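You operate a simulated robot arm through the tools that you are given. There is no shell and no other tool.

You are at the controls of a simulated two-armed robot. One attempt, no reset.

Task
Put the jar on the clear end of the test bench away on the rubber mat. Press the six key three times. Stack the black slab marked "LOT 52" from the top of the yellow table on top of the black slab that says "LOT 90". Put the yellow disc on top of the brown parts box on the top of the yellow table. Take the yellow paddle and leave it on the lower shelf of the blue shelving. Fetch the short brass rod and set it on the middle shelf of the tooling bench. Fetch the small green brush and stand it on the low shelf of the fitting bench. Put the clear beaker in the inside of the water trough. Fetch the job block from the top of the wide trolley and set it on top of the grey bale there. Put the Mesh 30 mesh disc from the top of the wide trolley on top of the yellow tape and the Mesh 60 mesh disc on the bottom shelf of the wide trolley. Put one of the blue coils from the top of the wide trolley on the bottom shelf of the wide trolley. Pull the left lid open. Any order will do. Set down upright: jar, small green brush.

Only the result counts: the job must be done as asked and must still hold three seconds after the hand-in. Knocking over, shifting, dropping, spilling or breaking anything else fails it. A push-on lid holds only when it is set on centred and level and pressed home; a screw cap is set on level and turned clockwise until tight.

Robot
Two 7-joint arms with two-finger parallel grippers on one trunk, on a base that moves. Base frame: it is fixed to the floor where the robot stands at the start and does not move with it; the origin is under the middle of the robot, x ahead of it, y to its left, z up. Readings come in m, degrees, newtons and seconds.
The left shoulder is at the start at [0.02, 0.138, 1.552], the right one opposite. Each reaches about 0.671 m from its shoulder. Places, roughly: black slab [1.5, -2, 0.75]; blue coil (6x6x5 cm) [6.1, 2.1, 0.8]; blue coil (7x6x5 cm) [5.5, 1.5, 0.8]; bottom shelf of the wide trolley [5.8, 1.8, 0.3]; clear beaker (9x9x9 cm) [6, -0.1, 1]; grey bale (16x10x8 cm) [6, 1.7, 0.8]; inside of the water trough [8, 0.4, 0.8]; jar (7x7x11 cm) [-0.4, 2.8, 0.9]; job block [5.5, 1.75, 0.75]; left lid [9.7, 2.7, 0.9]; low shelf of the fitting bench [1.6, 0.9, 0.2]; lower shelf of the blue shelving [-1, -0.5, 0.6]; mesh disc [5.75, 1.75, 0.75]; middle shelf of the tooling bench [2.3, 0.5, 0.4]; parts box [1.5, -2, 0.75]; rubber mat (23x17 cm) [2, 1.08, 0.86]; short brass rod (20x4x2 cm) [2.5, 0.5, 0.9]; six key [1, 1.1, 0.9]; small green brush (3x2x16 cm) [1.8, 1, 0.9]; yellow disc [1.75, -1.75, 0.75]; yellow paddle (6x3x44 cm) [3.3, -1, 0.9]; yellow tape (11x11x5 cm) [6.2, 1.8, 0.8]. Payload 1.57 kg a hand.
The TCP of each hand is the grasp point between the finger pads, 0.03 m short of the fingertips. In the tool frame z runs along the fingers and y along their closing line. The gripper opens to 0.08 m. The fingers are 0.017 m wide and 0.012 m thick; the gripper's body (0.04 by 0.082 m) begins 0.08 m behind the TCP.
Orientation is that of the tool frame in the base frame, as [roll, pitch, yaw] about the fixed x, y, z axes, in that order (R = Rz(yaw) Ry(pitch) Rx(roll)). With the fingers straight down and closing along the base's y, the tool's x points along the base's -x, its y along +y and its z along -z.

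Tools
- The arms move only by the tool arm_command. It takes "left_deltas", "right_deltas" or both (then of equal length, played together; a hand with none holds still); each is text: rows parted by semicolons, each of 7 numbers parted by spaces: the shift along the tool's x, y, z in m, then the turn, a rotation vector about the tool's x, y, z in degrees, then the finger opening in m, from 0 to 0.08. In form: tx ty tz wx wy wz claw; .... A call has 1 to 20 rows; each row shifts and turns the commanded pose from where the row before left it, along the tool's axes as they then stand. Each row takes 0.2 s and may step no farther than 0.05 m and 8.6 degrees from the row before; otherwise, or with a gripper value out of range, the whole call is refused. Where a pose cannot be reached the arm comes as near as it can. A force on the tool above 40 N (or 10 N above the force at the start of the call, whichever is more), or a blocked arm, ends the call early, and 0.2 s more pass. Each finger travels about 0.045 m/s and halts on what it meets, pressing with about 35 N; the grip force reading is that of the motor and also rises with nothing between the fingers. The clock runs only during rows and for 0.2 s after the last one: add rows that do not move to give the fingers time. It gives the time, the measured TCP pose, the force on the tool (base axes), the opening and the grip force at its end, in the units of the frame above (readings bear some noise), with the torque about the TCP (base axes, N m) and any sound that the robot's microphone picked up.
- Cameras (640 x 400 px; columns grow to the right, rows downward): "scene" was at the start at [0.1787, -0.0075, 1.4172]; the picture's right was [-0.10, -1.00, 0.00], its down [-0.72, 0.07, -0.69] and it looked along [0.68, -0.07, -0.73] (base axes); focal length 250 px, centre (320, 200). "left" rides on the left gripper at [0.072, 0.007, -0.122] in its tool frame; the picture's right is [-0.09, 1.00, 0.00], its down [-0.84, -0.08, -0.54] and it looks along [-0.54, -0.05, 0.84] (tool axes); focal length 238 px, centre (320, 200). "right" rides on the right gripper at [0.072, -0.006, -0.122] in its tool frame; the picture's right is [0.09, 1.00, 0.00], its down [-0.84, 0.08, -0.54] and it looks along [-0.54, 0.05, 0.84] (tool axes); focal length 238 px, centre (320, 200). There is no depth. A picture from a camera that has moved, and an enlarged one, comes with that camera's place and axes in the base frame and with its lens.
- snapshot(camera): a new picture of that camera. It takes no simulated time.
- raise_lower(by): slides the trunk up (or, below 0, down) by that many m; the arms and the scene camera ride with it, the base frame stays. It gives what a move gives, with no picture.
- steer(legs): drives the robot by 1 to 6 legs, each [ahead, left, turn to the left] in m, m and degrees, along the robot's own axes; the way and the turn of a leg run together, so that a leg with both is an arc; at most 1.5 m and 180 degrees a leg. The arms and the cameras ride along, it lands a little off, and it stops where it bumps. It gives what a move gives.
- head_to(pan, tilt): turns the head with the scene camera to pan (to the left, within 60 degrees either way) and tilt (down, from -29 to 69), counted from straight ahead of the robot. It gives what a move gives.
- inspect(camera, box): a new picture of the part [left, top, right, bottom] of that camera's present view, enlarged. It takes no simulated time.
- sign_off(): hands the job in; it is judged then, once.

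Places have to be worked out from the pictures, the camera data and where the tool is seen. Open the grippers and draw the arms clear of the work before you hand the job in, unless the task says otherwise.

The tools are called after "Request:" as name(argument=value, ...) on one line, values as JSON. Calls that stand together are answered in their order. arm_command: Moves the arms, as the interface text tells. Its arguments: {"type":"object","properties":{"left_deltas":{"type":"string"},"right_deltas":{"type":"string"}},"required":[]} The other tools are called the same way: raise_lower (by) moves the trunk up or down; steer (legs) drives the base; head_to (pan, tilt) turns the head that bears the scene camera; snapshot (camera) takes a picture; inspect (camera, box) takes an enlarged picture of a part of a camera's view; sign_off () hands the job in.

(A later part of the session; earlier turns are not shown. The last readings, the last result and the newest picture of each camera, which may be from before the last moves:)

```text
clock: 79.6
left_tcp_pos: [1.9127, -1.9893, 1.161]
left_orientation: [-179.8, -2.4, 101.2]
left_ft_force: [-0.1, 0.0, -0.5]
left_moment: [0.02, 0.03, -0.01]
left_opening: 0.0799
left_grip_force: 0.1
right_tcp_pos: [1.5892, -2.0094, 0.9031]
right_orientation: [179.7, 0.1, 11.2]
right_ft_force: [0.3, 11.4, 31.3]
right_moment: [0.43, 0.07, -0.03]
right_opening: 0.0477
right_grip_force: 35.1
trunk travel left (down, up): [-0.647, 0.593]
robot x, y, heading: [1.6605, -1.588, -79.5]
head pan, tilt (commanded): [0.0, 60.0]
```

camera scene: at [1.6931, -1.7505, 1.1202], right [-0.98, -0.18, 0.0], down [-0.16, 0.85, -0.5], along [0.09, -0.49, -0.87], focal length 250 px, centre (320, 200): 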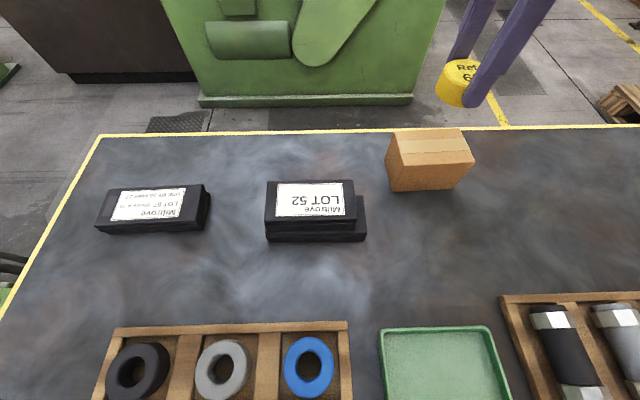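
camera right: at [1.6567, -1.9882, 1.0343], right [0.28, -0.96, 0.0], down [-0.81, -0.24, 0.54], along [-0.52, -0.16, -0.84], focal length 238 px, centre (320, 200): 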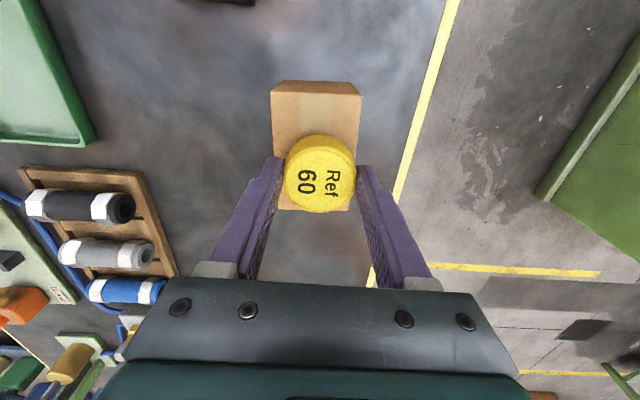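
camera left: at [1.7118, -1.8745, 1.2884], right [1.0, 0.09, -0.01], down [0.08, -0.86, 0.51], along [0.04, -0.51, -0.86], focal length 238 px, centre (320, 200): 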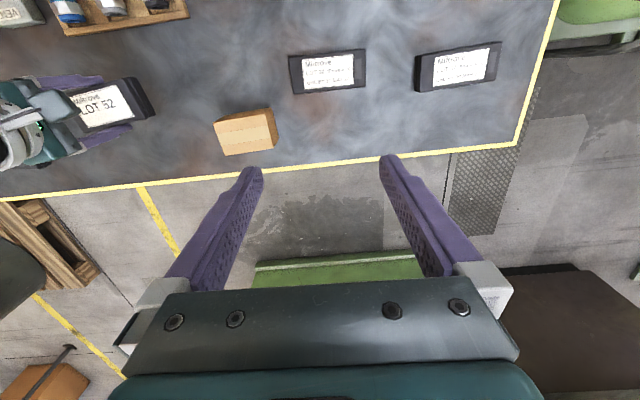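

Contact felt. I ease off 2 mm, release and lift away.

Request:
arm_command(right_deltas="0 0 -0.002 0 0 0 0.03; 0 0 0 0 0 0 0.05; 0 0 0 0 0 0 0.06; 0 0 0 0 0 0 0.07; 0 0 0 0 0 0 0.07; 0 0 -0.01 0 0 0 0.07; 0 0 -0.02 0 0 0 0.07; 0 0 -0.03 0 0 0 0.08; 0 0 -0.03 0 0 0 0.08")

Request:
snapshot(camera="right")

Request:
inspect(camera="scene", box=[240, 80, 500, 250])

```text
clock: 81.6
left_tcp_pos: [1.9136, -1.9884, 1.1619]
left_orientation: [-179.7, -2.5, 101.2]
left_ft_force: [-1.0, -0.2, -0.2]
left_moment: [-0.01, 0.02, -0.01]
left_opening: 0.0802
left_grip_force: 0.2
right_tcp_pos: [1.5832, -2.0094, 0.9919]
right_orientation: [179.8, 0.6, 10.7]
right_ft_force: [0.0, 0.4, -0.1]
right_moment: [-0.05, 0.01, 0.01]
right_opening: 0.0801
right_grip_force: 0.0
trunk travel left (down, up): [-0.647, 0.593]
robot x, y, heading: [1.6657, -1.5892, -79.2]
head pan, tilt (commanded): [0.0, 60.0]
```

```text
taken
camera right: at [1.6523, -1.9884, 1.1145], right [0.27, -0.96, 0.0], down [-0.8, -0.23, 0.55], along [-0.53, -0.15, -0.83], focal length 238 px, centre (320, 200)
```

right: 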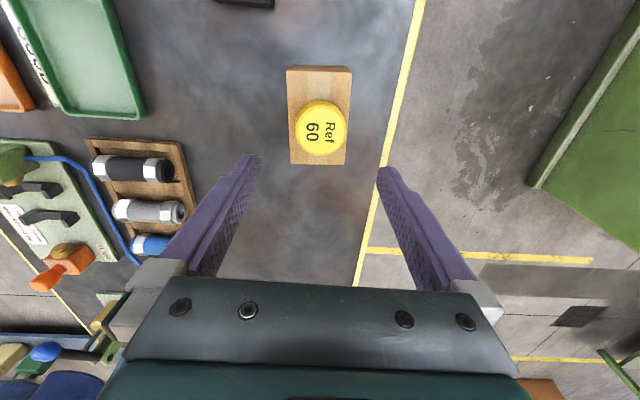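

```text
2.35 times, centred on (370, 165) of scene
camera zoom: at [1.6968, -1.7528, 1.1233], right [-0.97, -0.23, 0.0], down [-0.19, 0.82, -0.54], along [0.12, -0.53, -0.84], focal length 589 px, centre (202, 282)
```

zoom: 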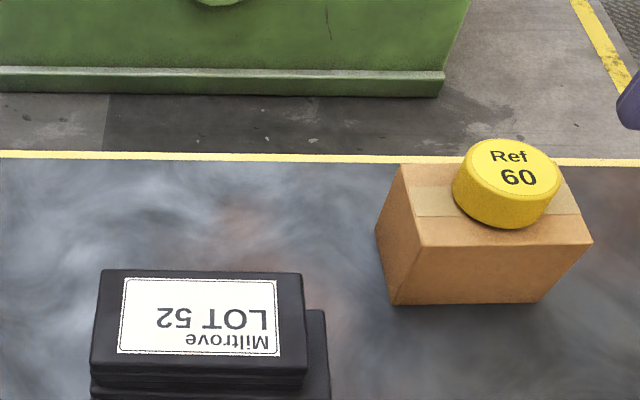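

Both yellow-table jobs are done: the disc sits on the box and LOT 52 on LOT 90. I back away, then turn to face down the aisle and look for the paddle.

Request:
steer(legs=[[-0.75, 0, 0], [0, 0, 60]])

Request:
head_to(pan=0, tilt=20)

Request:
snapshot(camera="scene")

```text
clock: 88.3
left_tcp_pos: [1.9972, -0.8274, 1.1608]
left_orientation: [-179.9, -2.6, 161.4]
left_ft_force: [0.3, 0.5, -0.1]
left_moment: [0.01, 0.01, -0.02]
left_opening: 0.0799
left_grip_force: 0.0
right_tcp_pos: [1.8516, -1.122, 0.994]
right_orientation: [179.9, 0.6, 70.9]
right_ft_force: [-0.9, 1.1, 0.2]
right_moment: [0.01, 0.0, 0.01]
right_opening: 0.08
right_grip_force: 0.0
trunk travel left (down, up): [-0.647, 0.593]
robot x, y, heading: [1.5265, -0.8416, -19.2]
head pan, tilt (commanded): [0.0, 60.0]
```

```text
clock: 89.4
left_tcp_pos: [1.9982, -0.8266, 1.1619]
left_orientation: [-179.8, -2.5, 161.4]
left_ft_force: [0.4, 0.6, 0.2]
left_moment: [0.03, 0.0, 0.03]
left_opening: 0.0798
left_grip_force: 0.0
right_tcp_pos: [1.8518, -1.1226, 0.9933]
right_orientation: [179.8, 0.8, 70.9]
right_ft_force: [0.1, -0.4, -1.4]
right_moment: [-0.01, 0.01, -0.02]
right_opening: 0.0801
right_grip_force: 0.0
trunk travel left (down, up): [-0.647, 0.593]
robot x, y, heading: [1.528, -0.8422, -19.3]
head pan, tilt (commanded): [0.0, 20.0]
```

```text
taken
camera scene: at [1.7065, -0.9065, 1.1782], right [-0.33, -0.94, 0.0], down [-0.32, 0.11, -0.94], along [0.89, -0.31, -0.34], focal length 250 px, centre (320, 200)
```

scene: 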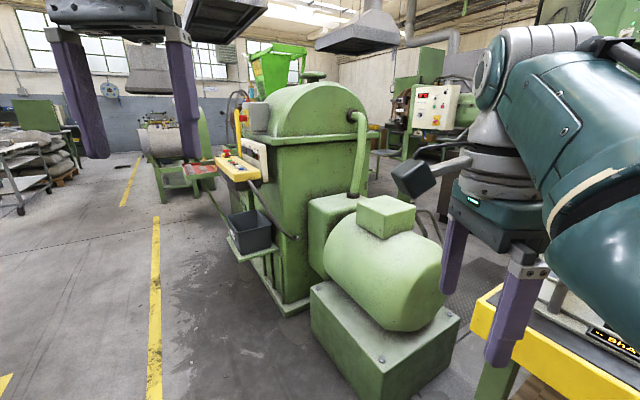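

The granulator stands ahead; I zoom on its control desk to find the yellow paddle.

Request:
inspect(camera="scene", box=[190, 70, 310, 200])

Request:
inspect(camera="scene", box=[0, 100, 220, 240])

```text
3.08 times, centred on (250, 135) of scene
camera zoom: at [1.7065, -0.9065, 1.1782], right [-0.33, -0.94, 0.0], down [-0.32, 0.11, -0.94], along [0.89, -0.31, -0.34], focal length 770 px, centre (535, 400)
```

zoom: 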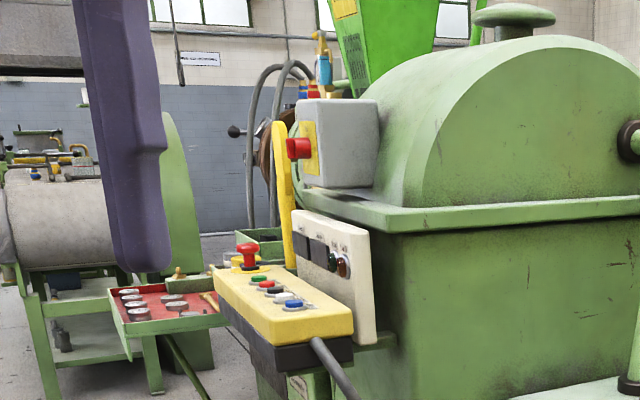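

```text
2.86 times, centred on (110, 170) of scene
camera zoom: at [1.7065, -0.9065, 1.1782], right [-0.33, -0.94, 0.0], down [-0.32, 0.11, -0.94], along [0.89, -0.31, -0.34], focal length 715 px, centre (920, 286)
```

zoom: 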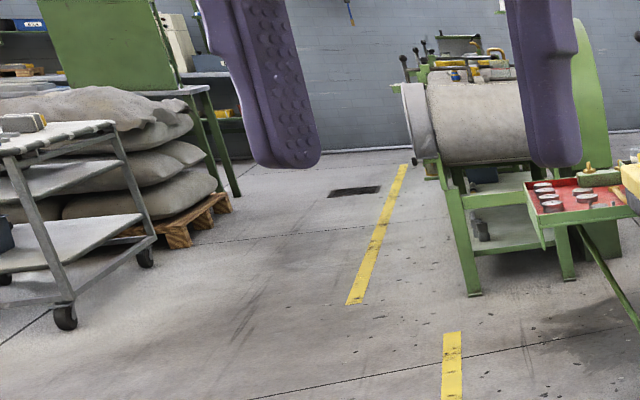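

The paddle leans upright behind the control desk near (3.3,-0.95). I drive along the aisle to about (3.1,-0.4) and look at it from the front.

Request:
steer(legs=[[0, 0, 29.7], [1.4, 0.15, 0], [0.1, 0, -60]])

Request:
head_to(pan=-25, tilt=20)

Request:
snapshot(camera="scene")

```text
clock: 100.0
left_tcp_pos: [3.3978, -0.6028, 1.1611]
left_orientation: [-179.9, -2.4, 141.0]
left_ft_force: [0.2, -0.2, 0.7]
left_moment: [0.01, 0.02, 0.0]
left_opening: 0.0801
left_grip_force: 0.0
right_tcp_pos: [3.1635, -0.8245, 0.9933]
right_orientation: [179.7, -1.2, 52.4]
right_ft_force: [7.3, 11.4, 0.1]
right_moment: [0.29, -0.15, 0.66]
right_opening: 0.0794
right_grip_force: 0.1
trunk travel left (down, up): [-0.647, 0.593]
robot x, y, heading: [2.9466, -0.4562, -39.7]
head pan, tilt (commanded): [0.0, 20.0]
stopped in leg 3: the force on the tool passed its limit at 53 N (the readings are from after the stop); the commanded pose is now the measured one
```

```text
clock: 100.9
left_tcp_pos: [3.3981, -0.6037, 1.1622]
left_orientation: [-180.0, -2.4, 140.9]
left_ft_force: [-0.2, 0.1, -0.2]
left_moment: [0.02, 0.01, 0.01]
left_opening: 0.0803
left_grip_force: 0.1
right_tcp_pos: [3.1638, -0.8249, 0.9929]
right_orientation: [179.8, -1.2, 52.3]
right_ft_force: [12.4, 18.8, 2.4]
right_moment: [0.38, -0.37, 1.03]
right_opening: 0.0783
right_grip_force: 0.1
trunk travel left (down, up): [-0.647, 0.593]
robot x, y, heading: [2.9443, -0.4555, -39.6]
head pan, tilt (commanded): [-25.0, 20.0]
```

```text
taken
camera scene: at [3.0887, -0.5856, 1.1797], right [-0.73, -0.68, 0.0], down [-0.22, 0.24, -0.94], along [0.64, -0.69, -0.33], focal length 250 px, centre (320, 200)
```

scene: 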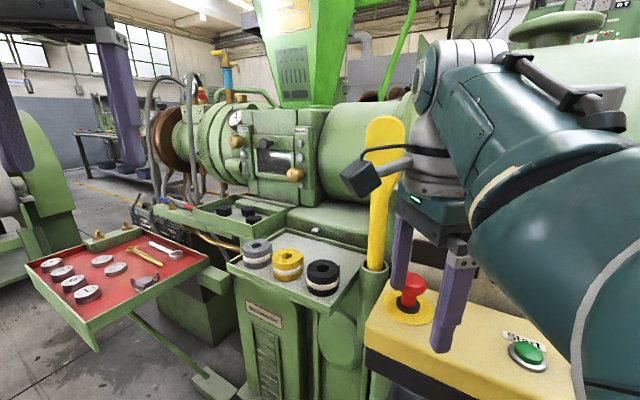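

The right hand brushed the desk panel while turning. I turn back at once and move off to the north before anything else.

Request:
steer(legs=[[0, 0, 10]])

Request:
snapshot(camera="right")

Request:
snapshot(camera="scene")

```text
clock: 102.0
left_tcp_pos: [3.4148, -0.5256, 1.1608]
left_orientation: [-179.9, -2.5, 150.8]
left_ft_force: [0.0, -0.9, 0.7]
left_moment: [0.01, -0.01, -0.02]
left_opening: 0.0797
left_grip_force: 0.0
right_tcp_pos: [3.2208, -0.7874, 0.9947]
right_orientation: [179.8, -0.5, 62.0]
right_ft_force: [-0.2, 0.3, -0.3]
right_moment: [0.01, -0.02, 0.02]
right_opening: 0.08
right_grip_force: 0.0
trunk travel left (down, up): [-0.647, 0.593]
robot x, y, heading: [2.9484, -0.4549, -29.7]
head pan, tilt (commanded): [-25.0, 20.0]
```

```text
taken
camera right: at [3.2471, -0.7209, 1.1166], right [0.92, -0.39, 0.01], down [-0.33, -0.78, 0.53], along [-0.2, -0.49, -0.85], focal length 238 px, centre (320, 200)
```

right: 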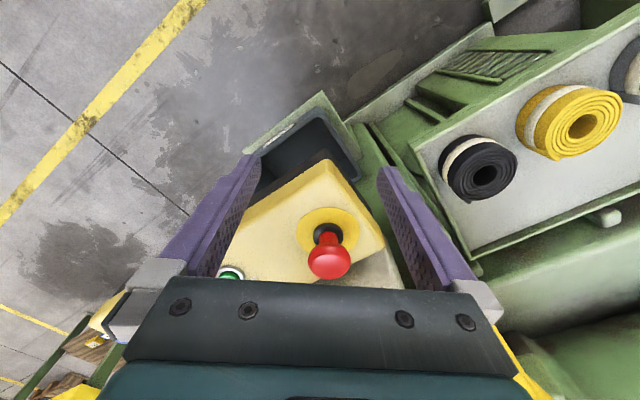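

```text
taken
camera scene: at [3.1068, -0.5631, 1.1809], right [-0.62, -0.78, 0.0], down [-0.25, 0.2, -0.95], along [0.74, -0.59, -0.32], focal length 250 px, centre (320, 200)
```

scene: 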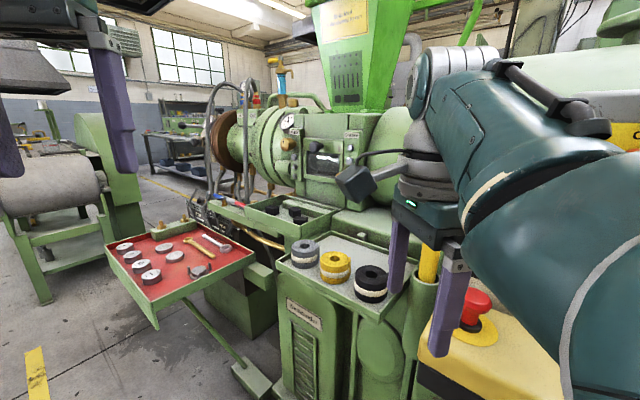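

Nothing was displaced; contact is gone. I sidestep north 0.25 m, then turn to face the machine squarely.

Request:
steer(legs=[[0, 0.28, 0], [0, 0, -50]])

Request:
head_to(pan=0, tilt=25)

Request:
snapshot(camera="scene")

```text
clock: 106.2
left_tcp_pos: [3.329, -0.6191, 1.1622]
left_orientation: [-179.8, -2.5, 100.5]
left_ft_force: [-1.0, 0.1, 1.2]
left_moment: [0.02, 0.0, 0.03]
left_opening: 0.08
left_grip_force: 0.0
right_tcp_pos: [2.9995, -0.6365, 0.9938]
right_orientation: [179.8, -0.3, 11.1]
right_ft_force: [0.4, 0.2, -0.7]
right_moment: [-0.04, 0.02, 0.02]
right_opening: 0.0802
right_grip_force: 0.0
trunk travel left (down, up): [-0.647, 0.593]
robot x, y, heading: [3.0886, -0.2128, -79.9]
head pan, tilt (commanded): [-25.0, 20.0]
```

```text
clock: 107.1
left_tcp_pos: [3.3286, -0.6179, 1.1608]
left_orientation: [-179.8, -2.6, 100.5]
left_ft_force: [-0.5, -0.4, -0.7]
left_moment: [-0.01, 0.02, 0.06]
left_opening: 0.0799
left_grip_force: 0.1
right_tcp_pos: [3.0004, -0.6362, 0.9938]
right_orientation: [179.7, -0.2, 11.1]
right_ft_force: [-0.1, -0.2, 0.1]
right_moment: [0.02, -0.05, 0.02]
right_opening: 0.0801
right_grip_force: 0.0
trunk travel left (down, up): [-0.647, 0.593]
robot x, y, heading: [3.0875, -0.2124, -80.2]
head pan, tilt (commanded): [0.0, 25.0]
```

```text
taken
camera scene: at [3.118, -0.4027, 1.1703], right [-0.99, -0.17, 0.0], down [-0.07, 0.42, -0.91], along [0.15, -0.89, -0.42], focal length 250 px, centre (320, 200)
```

scene: 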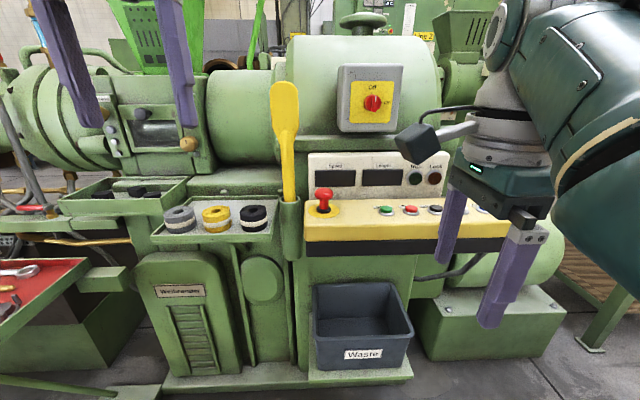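

The paddle stands in a green tube holder, blade up; its top is near (3.294,-0.962,1.175), tube mouth at z≈0.91. I zoom in to judge the handle and neighbours.

Request:
inspect(camera="scene", box=[240, 70, 360, 270])

Request:
snapshot(camera="left")

```text
2.00 times, centred on (300, 170) of scene
camera zoom: at [3.118, -0.4027, 1.1703], right [-0.99, -0.17, 0.0], down [-0.07, 0.42, -0.91], along [0.15, -0.89, -0.42], focal length 501 px, centre (360, 260)
```

zoom: 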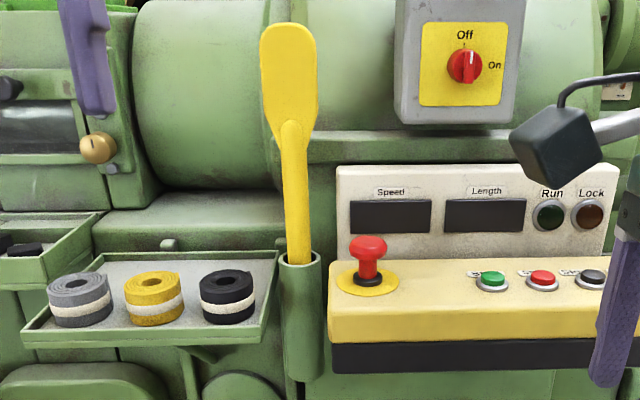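

```text
taken
camera left: at [3.3234, -0.5513, 1.2866], right [1.0, 0.09, -0.01], down [0.08, -0.86, 0.51], along [0.04, -0.5, -0.86], focal length 238 px, centre (320, 200)
```

left: 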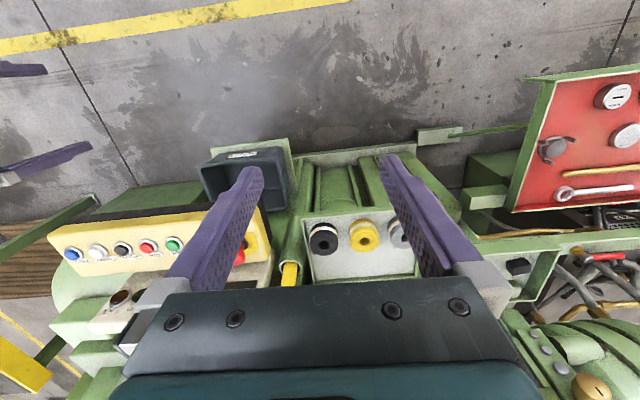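

The handle is about 3 cm wide, free between z≈0.92 and 1.06. I turn the right hand so its fingers point forward and horizontal, closing sideways, while still clear of the machine.

Request:
arm_command(right_deltas="0 0.03 0 0 0 0 0.08; 0 0.03 0 0 0 0 0.08; 0 0 0 0 0 -8.1 0.08; 0 0 0 0 0 -8.1 0.08; 0 0 0 0 0 -8.1 0.08; 0 0 0 0 0 -8.1 0.08; 0 0 0 0 0 -8.1 0.08; 0 0 0 0 0 -8.1 0.08; 0 0 0 0 0 -8.1 0.08; 0 0 0 0 0 -8.1 0.08; 0 0 0 0 0 -8.1 0.08; 0 0 0 0 0 -8.1 0.08; 0 0 0 0 0 -8.1 0.08")

Request:
arm_command(right_deltas="0 0 0 0 -8.2 0 0.08; 0 0 0 0 -8.2 0 0.08; 0 0 0 0 -8.2 0 0.08; 0 0 0 0 -8.2 0 0.08; 0 0 0 0 -8.2 0 0.08; 0 0 0 0 -8.2 0 0.08; 0 0 0 0 -8.2 0 0.08; 0 0 0 0 -8.2 0 0.08; 0 0 0 0 -8.2 0 0.08; 0 0 0 0 -8.2 0 0.08; 0 0 0 0 -8 0 0.08")

Request:
snapshot(camera="scene")

Request:
snapshot(camera="right")

```text
clock: 109.9
left_tcp_pos: [3.3298, -0.6187, 1.1615]
left_orientation: [-179.8, -2.5, 100.4]
left_ft_force: [0.1, -0.1, 0.2]
left_moment: [-0.02, -0.01, -0.01]
left_opening: 0.0799
left_grip_force: 0.0
right_tcp_pos: [3.012, -0.6958, 0.9929]
right_orientation: [179.7, 0.3, 100.3]
right_ft_force: [0.8, 0.0, 0.0]
right_moment: [0.01, -0.02, 0.0]
right_opening: 0.0804
right_grip_force: 0.1
trunk travel left (down, up): [-0.647, 0.593]
robot x, y, heading: [3.0849, -0.215, -80.2]
head pan, tilt (commanded): [0.0, 25.0]
```

```text
clock: 112.3
left_tcp_pos: [3.33, -0.619, 1.1604]
left_orientation: [-179.8, -2.5, 100.4]
left_ft_force: [0.1, 0.6, 0.0]
left_moment: [0.01, 0.01, -0.04]
left_opening: 0.0801
left_grip_force: 0.1
right_tcp_pos: [3.0122, -0.6955, 0.9927]
right_orientation: [36.0, 89.5, -43.8]
right_ft_force: [0.3, 1.1, 0.0]
right_moment: [0.01, -0.01, 0.0]
right_opening: 0.08
right_grip_force: 0.1
trunk travel left (down, up): [-0.647, 0.593]
robot x, y, heading: [3.084, -0.2136, -80.0]
head pan, tilt (commanded): [0.0, 25.0]
```

```text
taken
camera scene: at [3.1181, -0.4027, 1.1703], right [-0.99, -0.17, 0.0], down [-0.07, 0.42, -0.91], along [0.16, -0.89, -0.42], focal length 250 px, centre (320, 200)
```

scene: 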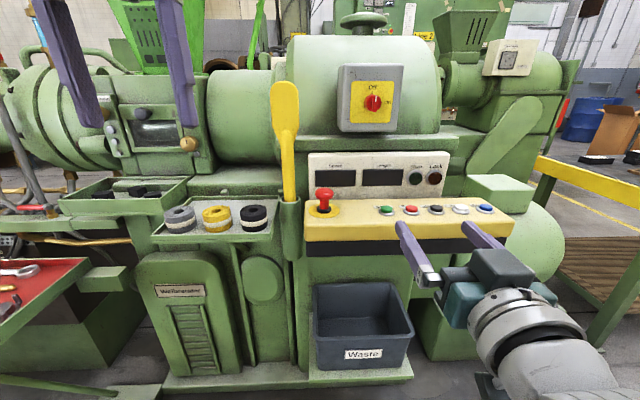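

```text
taken
camera right: at [2.9835, -0.5761, 0.9209], right [0.98, 0.18, -0.09], down [-0.02, 0.55, 0.83], along [0.2, -0.82, 0.54], focal length 238 px, centre (320, 200)
```

right: 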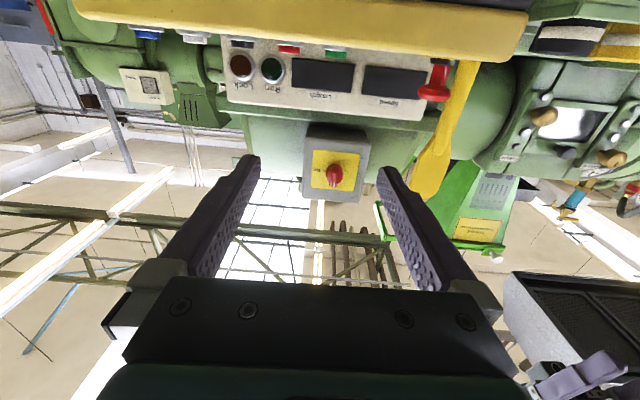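

The hand now points forward. The paddle is 0.23 m left and 0.30 m ahead of the grasp point; I strafe left first, then ease ahead part of the way.

Request:
steer(legs=[[0, 0.228, 0]])

Request:
steer(legs=[[0.12, 0, 0]])

Request:
snapshot(camera="scene")

Request:
snapshot(camera="right")

```text
clock: 114.1
left_tcp_pos: [3.5546, -0.5801, 1.1618]
left_orientation: [-179.8, -2.5, 100.2]
left_ft_force: [-0.4, 0.0, 0.7]
left_moment: [-0.02, -0.04, 0.01]
left_opening: 0.0802
left_grip_force: 0.0
right_tcp_pos: [3.2367, -0.656, 0.9934]
right_orientation: [29.6, 89.6, -50.4]
right_ft_force: [1.1, -0.3, -0.3]
right_moment: [-0.01, 0.02, -0.01]
right_opening: 0.08
right_grip_force: 0.0
trunk travel left (down, up): [-0.647, 0.593]
robot x, y, heading: [3.3125, -0.1723, -80.4]
head pan, tilt (commanded): [0.0, 25.0]
```

```text
clock: 115.3
left_tcp_pos: [3.5748, -0.698, 1.1625]
left_orientation: [-179.8, -2.5, 100.3]
left_ft_force: [-0.5, -0.6, -1.0]
left_moment: [-0.02, 0.01, -0.01]
left_opening: 0.0801
left_grip_force: 0.1
right_tcp_pos: [3.2572, -0.7734, 0.9942]
right_orientation: [30.8, 89.8, -49.1]
right_ft_force: [-0.6, -0.3, -0.3]
right_moment: [0.01, 0.02, 0.04]
right_opening: 0.0799
right_grip_force: 0.1
trunk travel left (down, up): [-0.647, 0.593]
robot x, y, heading: [3.3276, -0.2932, -80.1]
head pan, tilt (commanded): [0.0, 25.0]
```

```text
taken
camera scene: at [3.3634, -0.4809, 1.1703], right [-0.99, -0.17, 0.0], down [-0.07, 0.42, -0.91], along [0.15, -0.89, -0.42], focal length 250 px, centre (320, 200)
```

scene: 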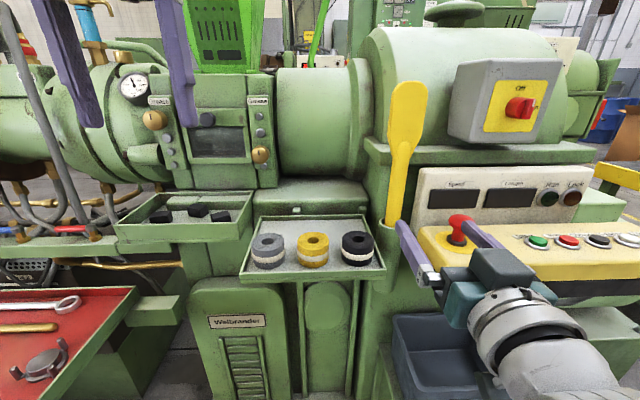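

```text
taken
camera right: at [3.2282, -0.6544, 0.9214], right [0.98, 0.17, -0.09], down [-0.02, 0.55, 0.83], along [0.19, -0.82, 0.54], focal length 238 px, centre (320, 200)
```

right: 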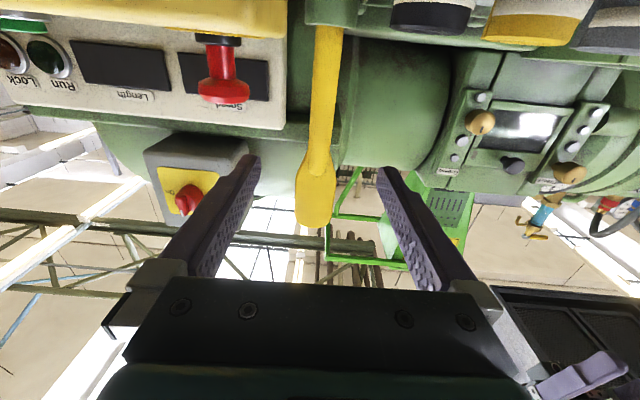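

The paddle is confirmed at (3.292,-0.955) at z=1.0, 0.185 m straight ahead of the grasp point. I close in 0.065 m with the base, then with the arm, fingers at 60 mm.

Request:
steer(legs=[[0.065, 0, 0]])

Request:
arm_command(right_deltas="-0.01 0 0.02 0 0 0 0.06; 0 0 0.03 0 0 0 0.06; 0 0 0.02 0 0 0 0.06; 0 0 0 0 0 0 0.06")

Request:
snapshot(camera="right")

Request:
inspect(camera="scene", box=[320, 60, 540, 300])

```text
clock: 116.3
left_tcp_pos: [3.5844, -0.7619, 1.1613]
left_orientation: [-179.9, -2.4, 100.4]
left_ft_force: [-0.6, 0.5, 0.2]
left_moment: [0.05, 0.02, -0.04]
left_opening: 0.08
left_grip_force: 0.2
right_tcp_pos: [3.267, -0.8376, 0.9936]
right_orientation: [32.8, 89.8, -47.2]
right_ft_force: [0.1, -0.2, 0.2]
right_moment: [-0.02, 0.02, 0.0]
right_opening: 0.0801
right_grip_force: 0.0
trunk travel left (down, up): [-0.647, 0.593]
robot x, y, heading: [3.3418, -0.3565, -80.2]
head pan, tilt (commanded): [0.0, 25.0]
```

```text
clock: 117.3
left_tcp_pos: [3.5853, -0.7614, 1.1609]
left_orientation: [-179.7, -2.5, 100.3]
left_ft_force: [0.2, -0.9, -0.7]
left_moment: [-0.01, 0.0, -0.01]
left_opening: 0.0801
left_grip_force: 0.1
right_tcp_pos: [3.2798, -0.9066, 1.0026]
right_orientation: [34.0, 89.6, -46.0]
right_ft_force: [-0.1, -0.4, -0.7]
right_moment: [-0.03, 0.01, -0.02]
right_opening: 0.06
right_grip_force: 0.0
trunk travel left (down, up): [-0.647, 0.593]
robot x, y, heading: [3.3421, -0.3558, -80.1]
head pan, tilt (commanded): [0.0, 25.0]
```

```text
taken
camera right: at [3.2516, -0.7869, 0.9309], right [0.98, 0.17, -0.09], down [-0.02, 0.55, 0.83], along [0.19, -0.82, 0.54], focal length 238 px, centre (320, 200)
```

right: 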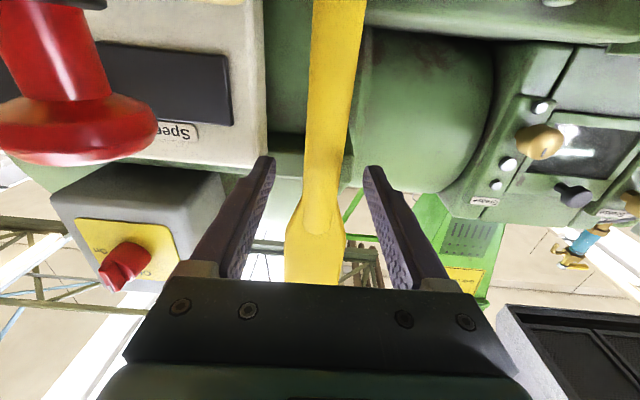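

```text
1.67 times, centred on (430, 180) of scene
camera zoom: at [3.3742, -0.5442, 1.1702], right [-0.99, -0.17, 0.0], down [-0.07, 0.42, -0.91], along [0.15, -0.89, -0.42], focal length 417 px, centre (137, 233)
```

zoom: 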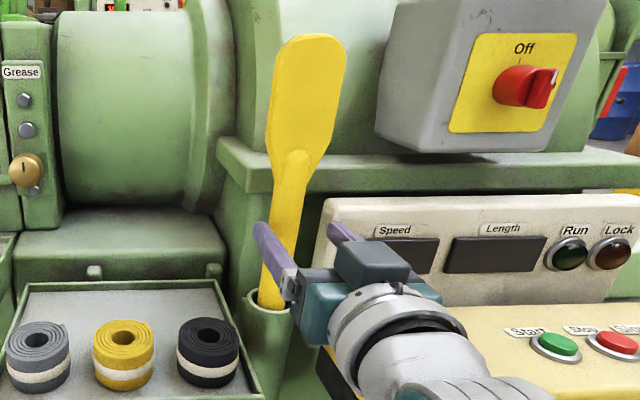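

The handle is between the fingers, about 5 cm further ahead. I move in the rest and close.

Request:
arm_command(right_deltas="0 0.0018 0.02 0 0 0 0.06; 0 0.0017 0.02 0 0 0 0.06; 0 0 0.01 0 0 0 0.06; 0 0 0 0 0 0 0.06")

Request:
snapshot(camera="right")

Request:
inspect(camera="scene", box=[340, 60, 500, 280])

```text
clock: 118.3
left_tcp_pos: [3.5849, -0.7603, 1.1606]
left_orientation: [-179.9, -2.5, 100.3]
left_ft_force: [0.4, -0.7, 0.3]
left_moment: [0.01, 0.05, -0.02]
left_opening: 0.0799
left_grip_force: 0.0
right_tcp_pos: [3.2919, -0.9546, 1.0036]
right_orientation: [33.2, 89.7, -46.6]
right_ft_force: [0.0, -0.8, 0.3]
right_moment: [-0.04, -0.01, 0.02]
right_opening: 0.06
right_grip_force: 0.0
trunk travel left (down, up): [-0.647, 0.593]
robot x, y, heading: [3.3415, -0.3572, -80.2]
head pan, tilt (commanded): [0.0, 25.0]
```

```text
taken
camera right: at [3.2635, -0.835, 0.932], right [0.98, 0.17, -0.09], down [-0.02, 0.55, 0.83], along [0.19, -0.82, 0.54], focal length 238 px, centre (320, 200)
```

right: 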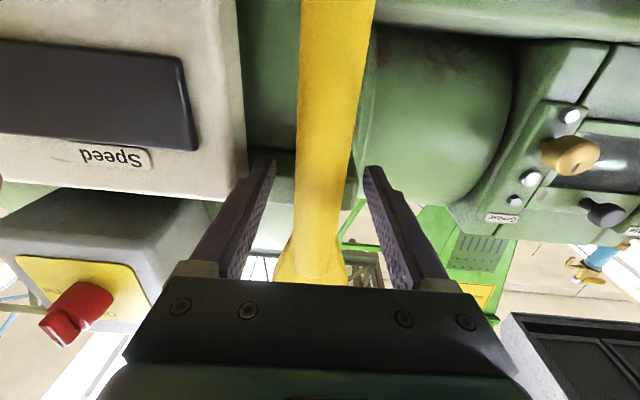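

```text
1.82 times, centred on (420, 170) of scene
camera zoom: at [3.3742, -0.5442, 1.1702], right [-0.99, -0.17, 0.0], down [-0.07, 0.42, -0.91], along [0.15, -0.89, -0.42], focal length 455 px, centre (138, 254)
```

zoom: 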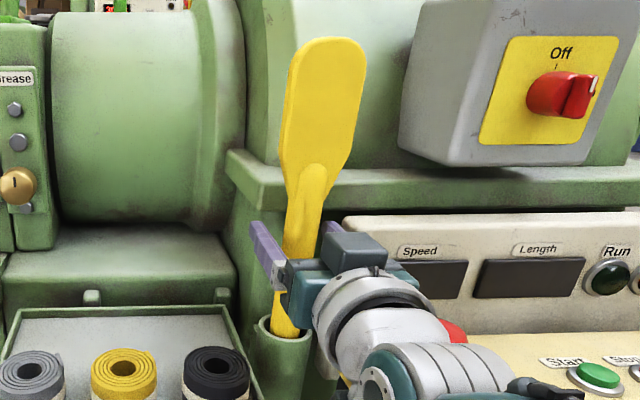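

The handle sits between the pads. I close on it and then lift a little to test.

Request:
arm_command(right_deltas="0 0 0 0 0 0 0.04; 0 0 0 0 0 0 0.02; 0 0 0 0 0 0 0.01; 0 0 0 0 0 0 0.01; 0 0 0 0 0 0 0.01")

Request:
arm_command(right_deltas="-0.01 0 0 0 0 0 0.01; -0.01 0 0 0 0 0 0.01; -0.01 0 0 0 0 0 0.01; 0 0 0 0 0 0 0.01")

Request:
snapshot(camera="scene")

```text
clock: 119.5
left_tcp_pos: [3.585, -0.7603, 1.1616]
left_orientation: [-179.8, -2.6, 100.2]
left_ft_force: [-0.1, 0.5, 0.0]
left_moment: [0.01, 0.01, -0.04]
left_opening: 0.0799
left_grip_force: 0.0
right_tcp_pos: [3.2922, -0.9546, 1.0037]
right_orientation: [30.7, 89.8, -49.2]
right_ft_force: [-1.2, -0.1, -0.1]
right_moment: [0.0, 0.09, -0.04]
right_opening: 0.0297
right_grip_force: 35.0
trunk travel left (down, up): [-0.647, 0.593]
robot x, y, heading: [3.3433, -0.3543, -80.1]
head pan, tilt (commanded): [0.0, 25.0]
```

```text
clock: 120.5
left_tcp_pos: [3.585, -0.7601, 1.1618]
left_orientation: [-179.8, -2.5, 100.3]
left_ft_force: [0.2, 0.4, -0.5]
left_moment: [0.0, -0.01, -0.01]
left_opening: 0.0798
left_grip_force: 0.1
right_tcp_pos: [3.2922, -0.9542, 1.0347]
right_orientation: [38.8, 89.7, -41.1]
right_ft_force: [-0.1, -0.1, -1.8]
right_moment: [0.02, -0.02, -0.05]
right_opening: 0.0294
right_grip_force: 35.5
trunk travel left (down, up): [-0.647, 0.593]
robot x, y, heading: [3.343, -0.3548, -80.2]
head pan, tilt (commanded): [0.0, 25.0]
```

```text
taken
camera scene: at [3.3743, -0.5441, 1.1702], right [-0.99, -0.17, 0.0], down [-0.07, 0.42, -0.91], along [0.15, -0.89, -0.42], focal length 250 px, centre (320, 200)
```

scene: 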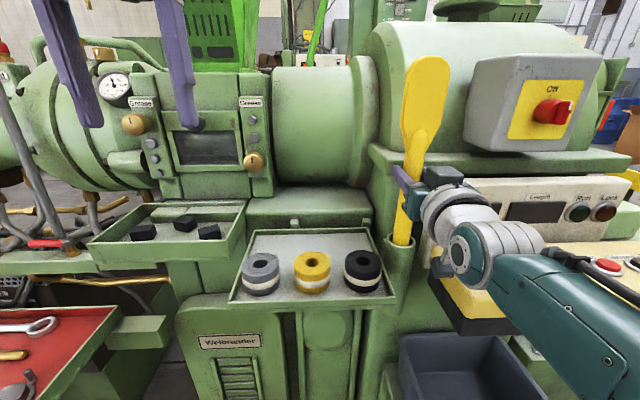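

The paddle comes up cleanly. I raise the trunk 0.25 m to draw it straight out of the tube.

Request:
raise_lower(by=0.12)

Request:
raise_lower(by=0.13)

Request:
head_to(pan=0, tilt=30)

Request:
snapshot(camera="scene")

```text
clock: 122.0
left_tcp_pos: [3.5854, -0.7602, 1.2814]
left_orientation: [-179.9, -2.5, 100.2]
left_ft_force: [-0.3, -1.0, -0.2]
left_moment: [-0.01, -0.01, -0.01]
left_opening: 0.0801
left_grip_force: 0.0
right_tcp_pos: [3.2921, -0.9529, 1.1548]
right_orientation: [37.8, 89.6, -42.2]
right_ft_force: [-0.1, 0.4, -2.9]
right_moment: [0.0, -0.05, 0.01]
right_opening: 0.0295
right_grip_force: 34.7
trunk travel left (down, up): [-0.767, 0.473]
robot x, y, heading: [3.343, -0.3516, -80.4]
head pan, tilt (commanded): [0.0, 25.0]
```

```text
clock: 123.6
left_tcp_pos: [3.586, -0.7616, 1.4115]
left_orientation: [-179.8, -2.5, 100.3]
left_ft_force: [-0.1, -0.3, -0.1]
left_moment: [0.0, -0.02, -0.02]
left_opening: 0.0798
left_grip_force: 0.1
right_tcp_pos: [3.2915, -0.953, 1.2834]
right_orientation: [37.4, 89.8, -42.6]
right_ft_force: [-0.4, -0.6, -1.9]
right_moment: [0.03, 0.0, 0.0]
right_opening: 0.0295
right_grip_force: 34.9
trunk travel left (down, up): [-0.897, 0.343]
robot x, y, heading: [3.3413, -0.3568, -80.4]
head pan, tilt (commanded): [0.0, 25.0]
```

```text
clock: 124.2
left_tcp_pos: [3.5856, -0.7606, 1.412]
left_orientation: [-179.9, -2.5, 100.4]
left_ft_force: [0.5, 0.1, -0.2]
left_moment: [0.0, 0.04, 0.04]
left_opening: 0.0799
left_grip_force: 0.0
right_tcp_pos: [3.2909, -0.9537, 1.2834]
right_orientation: [36.7, 89.7, -43.2]
right_ft_force: [-0.6, -0.4, -2.6]
right_moment: [0.02, -0.01, 0.0]
right_opening: 0.0295
right_grip_force: 35.3
trunk travel left (down, up): [-0.897, 0.343]
robot x, y, heading: [3.3419, -0.354, -80.5]
head pan, tilt (commanded): [0.0, 30.0]
```

```text
taken
camera scene: at [3.374, -0.5425, 1.4122], right [-0.99, -0.17, 0.0], down [-0.08, 0.49, -0.87], along [0.15, -0.85, -0.5], focal length 250 px, centre (320, 200)
```

scene: 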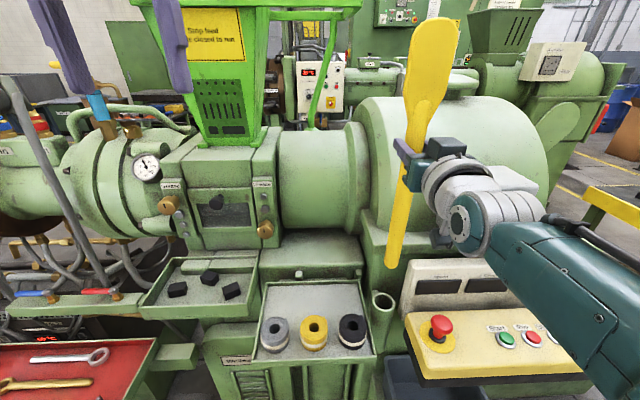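

The paddle is clear of the tube. I back out, turn to face west along the aisle, and drive back toward the blue shelving.

Request:
steer(legs=[[-0.3, 0, 0], [0, 0, -90], [1.3, 0.2, 0], [1.4, 0, 0]])

Request:
head_to(pan=0, tilt=25)

Request:
snapshot(camera="scene")

```text
clock: 142.8
left_tcp_pos: [0.2553, -0.9163, 1.4105]
left_orientation: [-179.9, -2.4, 9.3]
left_ft_force: [1.0, 0.1, 0.2]
left_moment: [0.0, -0.01, 0.0]
left_opening: 0.0801
left_grip_force: 0.1
right_tcp_pos: [0.0665, -0.6193, 1.2843]
right_orientation: [38.2, 89.7, -132.7]
right_ft_force: [-0.2, 0.3, -1.3]
right_moment: [0.02, -0.01, 0.02]
right_opening: 0.0294
right_grip_force: 35.2
trunk travel left (down, up): [-0.897, 0.343]
robot x, y, heading: [0.6633, -0.6809, -171.1]
head pan, tilt (commanded): [0.0, 30.0]
```

```text
clock: 143.5
left_tcp_pos: [0.2549, -0.9154, 1.4109]
left_orientation: [-179.8, -2.5, 9.3]
left_ft_force: [0.1, 0.7, 0.8]
left_moment: [0.0, 0.03, 0.04]
left_opening: 0.0799
left_grip_force: 0.0
right_tcp_pos: [0.0659, -0.6183, 1.283]
right_orientation: [42.0, 89.7, -128.9]
right_ft_force: [0.3, 0.7, -2.4]
right_moment: [0.01, -0.02, 0.0]
right_opening: 0.0296
right_grip_force: 35.1
trunk travel left (down, up): [-0.897, 0.343]
robot x, y, heading: [0.6633, -0.6823, -171.4]
head pan, tilt (commanded): [0.0, 25.0]
```

```text
taken
camera scene: at [0.4741, -0.7091, 1.4202], right [-0.15, 0.99, 0.0], down [0.42, 0.06, -0.91], along [-0.9, -0.14, -0.42], focal length 250 px, centre (320, 200)
```

scene: 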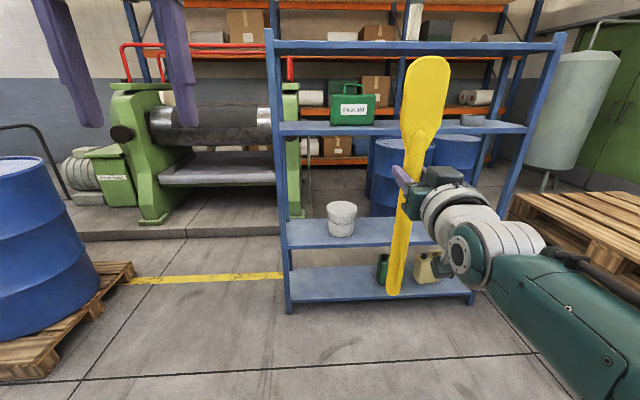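

The shelf with the white bucket (z≈0.53) is the lower shelf meant, with free room to the right of the bucket. I bring the left hand back and low, and roll the right hand 90° so the paddle lies level.

Request:
arm_command(left_deltas="0.0241 -0.004 0.0386 0 -0.4 0 0.08; 0.0241 -0.004 0.0386 0 -0.4 0 0.08; 0.0241 -0.004 0.0386 0 -0.4 0 0.08; 0.0241 -0.004 0.0386 0 -0.4 0 0.08; 0.0241 -0.004 0.0386 0 -0.4 0 0.08; 0.0241 -0.004 0.0386 0 -0.4 0 0.08; 0.0241 -0.004 0.0386 0 0 0 0.08; 0 0 0 0 0 0 0.08; 0 0 0 0 0 0 0.08; 0 0 0 0 0 0 0.08; 0 0 0 0 0 0 0.08", right_deltas="0 0 0 0 0 8.2 0.01; 0 0 0 0 0 8.2 0.01; 0 0 0 0 0 8.2 0.01; 0 0 0 0 0 8.2 0.01; 0 0 0 0 0 8.2 0.01; 0 0 0 0 0 8.2 0.01; 0 0 0 0 0 8.2 0.01; 0 0 0 0 0 8.2 0.01; 0 0 0 0 0 8.2 0.01; 0 0 0 0 0 8.2 0.01; 0 0 0 0 0 8 0.01")

Request:
snapshot(camera="scene")

```text
clock: 146.1
left_tcp_pos: [0.3706, -0.926, 1.1339]
left_orientation: [175.3, 0.3, 10.9]
left_ft_force: [0.6, 1.6, 0.1]
left_moment: [-0.04, 0.01, 0.01]
left_opening: 0.0798
left_grip_force: 0.1
left hand out of reach, approached as far as the arm can: row 1, 2, 3
right_tcp_pos: [0.0674, -0.6202, 1.2828]
right_orientation: [89.9, -0.3, -80.8]
right_ft_force: [0.4, -0.2, -1.8]
right_moment: [0.13, 0.01, 0.0]
right_opening: 0.0291
right_grip_force: 34.7
trunk travel left (down, up): [-0.897, 0.343]
robot x, y, heading: [0.6669, -0.6789, -170.9]
head pan, tilt (commanded): [0.0, 25.0]
stopped in row 11 (left hand): the arm was blocked; the commanded pose is now the measured one
```

```text
taken
camera scene: at [0.4741, -0.7091, 1.4202], right [-0.15, 0.99, 0.0], down [0.42, 0.06, -0.91], along [-0.9, -0.14, -0.42], focal length 250 px, centre (320, 200)
```

scene: 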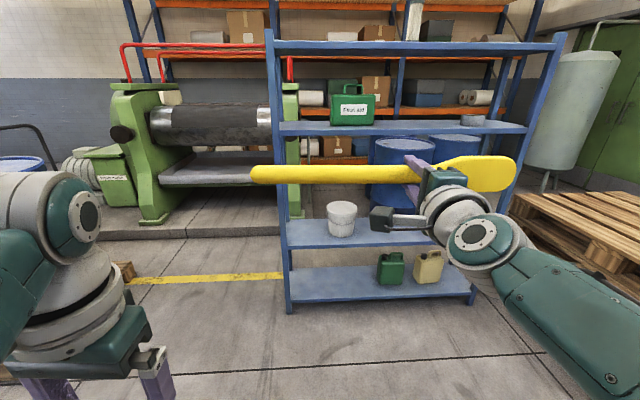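

The paddle is level and the lower shelf (z≈0.55) is free right of the bucket. I drive to a stand in front of that free part and lower the trunk.

Request:
steer(legs=[[0.718, -0.534, 3]])

Request:
raise_lower(by=-0.6)

Request:
head_to(pan=0, tilt=15)

Request:
snapshot(camera="scene")

```text
clock: 150.8
left_tcp_pos: [-0.4123, -0.5427, 1.1348]
left_orientation: [175.3, 0.3, 13.6]
left_ft_force: [-0.4, 0.4, 1.1]
left_moment: [0.01, 0.01, 0.0]
left_opening: 0.08
left_grip_force: 0.0
right_tcp_pos: [-0.7328, -0.2537, 1.283]
right_orientation: [89.8, -0.3, -78.0]
right_ft_force: [1.1, 0.3, -2.6]
right_moment: [0.12, 0.01, 0.0]
right_opening: 0.0294
right_grip_force: 35.3
trunk travel left (down, up): [-0.897, 0.343]
robot x, y, heading: [-0.1322, -0.2846, -168.6]
head pan, tilt (commanded): [0.0, 25.0]
```

```text
refused: -0.6 is not a number from -0.4 to 0.4
```

```text
clock: 151.5
left_tcp_pos: [-0.4111, -0.5463, 1.1351]
left_orientation: [175.0, 0.3, 13.6]
left_ft_force: [1.1, -1.1, 0.5]
left_moment: [0.0, -0.04, 0.05]
left_opening: 0.0802
left_grip_force: 0.1
right_tcp_pos: [-0.7329, -0.253, 1.2841]
right_orientation: [89.7, -0.4, -78.0]
right_ft_force: [0.1, -0.1, -3.4]
right_moment: [0.14, 0.01, 0.02]
right_opening: 0.0295
right_grip_force: 35.3
trunk travel left (down, up): [-0.897, 0.343]
robot x, y, heading: [-0.1315, -0.2878, -168.4]
head pan, tilt (commanded): [0.0, 15.0]
```

```text
taken
camera scene: at [-0.3225, -0.3226, 1.4364], right [-0.2, 0.98, 0.0], down [0.25, 0.05, -0.97], along [-0.95, -0.19, -0.26], focal length 250 px, centre (320, 200)
```

scene: 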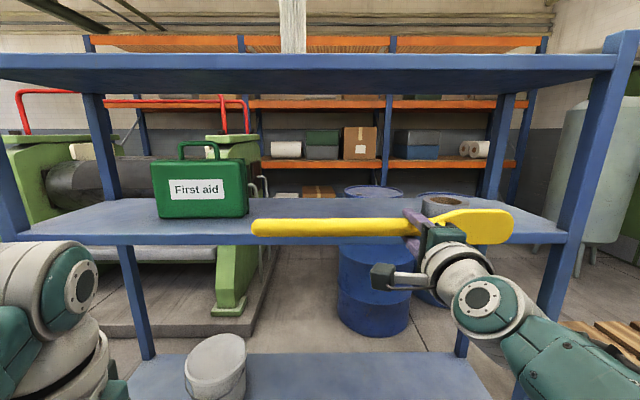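

The trunk takes at most 0.4 m per call; I lower 0.4 then 0.2 and look.

Request:
raise_lower(by=-0.4)

Request:
raise_lower(by=-0.2)

Request:
head_to(pan=0, tilt=25)

Request:
snapshot(camera="scene")

Request:
snapshot(camera="right")

```text
clock: 155.3
left_tcp_pos: [-0.412, -0.5463, 0.734]
left_orientation: [175.0, 0.3, 13.7]
left_ft_force: [1.4, 0.5, -0.9]
left_moment: [-0.04, 0.02, -0.05]
left_opening: 0.0799
left_grip_force: 0.1
right_tcp_pos: [-0.7316, -0.2519, 0.8828]
right_orientation: [89.8, -0.3, -78.0]
right_ft_force: [0.8, -0.7, -2.5]
right_moment: [0.14, 0.01, 0.01]
right_opening: 0.0291
right_grip_force: 34.9
trunk travel left (down, up): [-0.497, 0.743]
robot x, y, heading: [-0.131, -0.2831, -168.5]
head pan, tilt (commanded): [0.0, 15.0]
```

```text
clock: 157.5
left_tcp_pos: [-0.4112, -0.5449, 0.5338]
left_orientation: [175.1, 0.3, 13.7]
left_ft_force: [-0.5, -0.1, 0.7]
left_moment: [-0.01, 0.02, -0.02]
left_opening: 0.08
left_grip_force: 0.0
right_tcp_pos: [-0.7327, -0.2522, 0.684]
right_orientation: [89.9, -0.3, -78.0]
right_ft_force: [-0.8, 1.2, -2.2]
right_moment: [0.14, 0.05, 0.0]
right_opening: 0.0292
right_grip_force: 35.3
trunk travel left (down, up): [-0.297, 0.943]
robot x, y, heading: [-0.1304, -0.284, -168.2]
head pan, tilt (commanded): [0.0, 15.0]
```

```text
clock: 158.2
left_tcp_pos: [-0.4115, -0.5457, 0.5331]
left_orientation: [175.0, 0.3, 13.8]
left_ft_force: [0.0, 0.4, 0.0]
left_moment: [-0.03, -0.01, -0.03]
left_opening: 0.0799
left_grip_force: 0.1
right_tcp_pos: [-0.7333, -0.2525, 0.6832]
right_orientation: [89.8, -0.3, -78.0]
right_ft_force: [-0.4, 0.0, -2.4]
right_moment: [0.16, 0.02, -0.01]
right_opening: 0.0292
right_grip_force: 34.8
trunk travel left (down, up): [-0.297, 0.943]
robot x, y, heading: [-0.1333, -0.2785, -168.3]
head pan, tilt (commanded): [0.0, 25.0]
```

```text
taken
camera scene: at [-0.3211, -0.3223, 0.8203], right [-0.2, 0.98, 0.0], down [0.41, 0.09, -0.91], along [-0.89, -0.18, -0.42], focal length 250 px, centre (320, 200)
```

scene: 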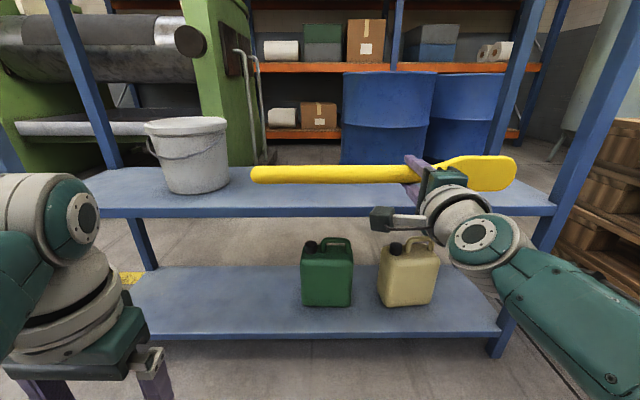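

```text
taken
camera right: at [-0.5993, -0.2972, 0.6773], right [0.02, -0.08, 1.0], down [0.36, 0.93, 0.07], along [-0.93, 0.35, 0.05], focal length 238 px, centre (320, 200)
```

right: 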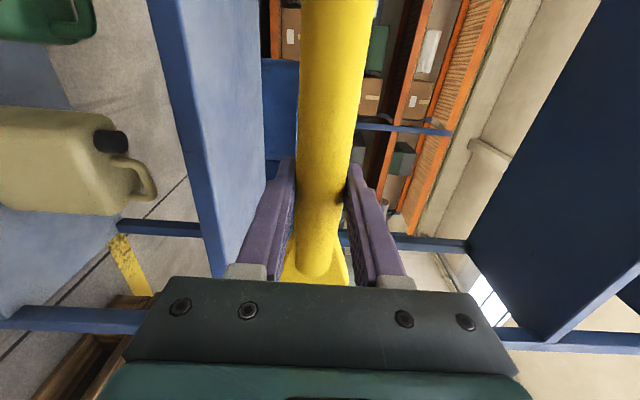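

The lower shelf surface is at about z=0.545. The blade would stand on edge with a level hand, so I tip the hand about 60° downward (laying the blade flatter) after drawing back 8 cm, and tuck the left hand in.

Request:
arm_command(left_deltas="0 0 0.035 1.6 0 0 0.08; 0 0 0.035 1.6 0 0 0.08; 0 0 0.035 1.6 0 0 0.08; 0.036 0 0 0 0 0 0.08; 0.036 0 0 0 0 0 0.08; 0.036 0 0 0 0 0 0.08; 0.036 0 0 0 0 0 0.08; 0 0 0 0 0 0 0.08; 0 0 0 0 0 0 0.08; 0 0 0 0 0 0 0.08", right_deltas="0 0 -0.04 0 0 0 0.01; 0 0 -0.04 0 0 0 0.01; 0 0 0 8.5 0 0 0.01; 0 0 0 8.5 0 0 0.01; 0 0 0 8.5 0 0 0.01; 0 0 0 8.5 0 0 0.01; 0 0 0 8.5 0 0 0.01; 0 0 0 8.5 0 0 0.01; 0 0 0 8.5 0 0 0.01; 0 0 0 0 0 0 0.01")

Request:
snapshot(camera="scene")

```text
clock: 160.4
left_tcp_pos: [-0.271, -0.5147, 0.4283]
left_orientation: [-179.8, 0.2, 13.6]
left_ft_force: [-0.3, 0.4, 0.1]
left_moment: [-0.01, 0.03, -0.02]
left_opening: 0.0799
left_grip_force: 0.1
right_tcp_pos: [-0.6543, -0.2346, 0.6828]
right_orientation: [149.3, -0.2, -78.2]
right_ft_force: [-0.9, 0.4, -1.5]
right_moment: [0.15, 0.05, -0.04]
right_opening: 0.0294
right_grip_force: 35.6
trunk travel left (down, up): [-0.297, 0.943]
robot x, y, heading: [-0.1338, -0.2803, -168.4]
head pan, tilt (commanded): [0.0, 25.0]
```

```text
taken
camera scene: at [-0.3208, -0.3222, 0.8201], right [-0.2, 0.98, 0.0], down [0.41, 0.09, -0.91], along [-0.89, -0.18, -0.42], focal length 250 px, centre (320, 200)
```

scene: 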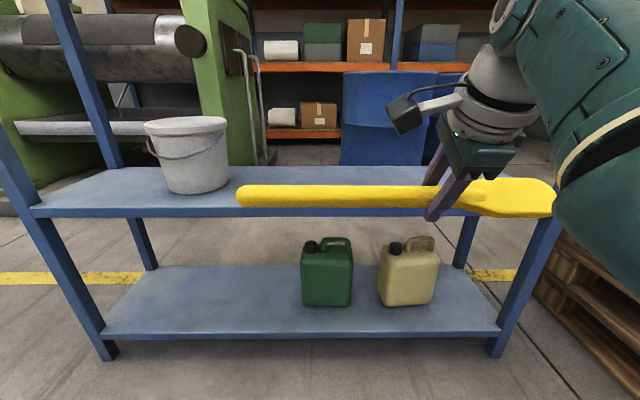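

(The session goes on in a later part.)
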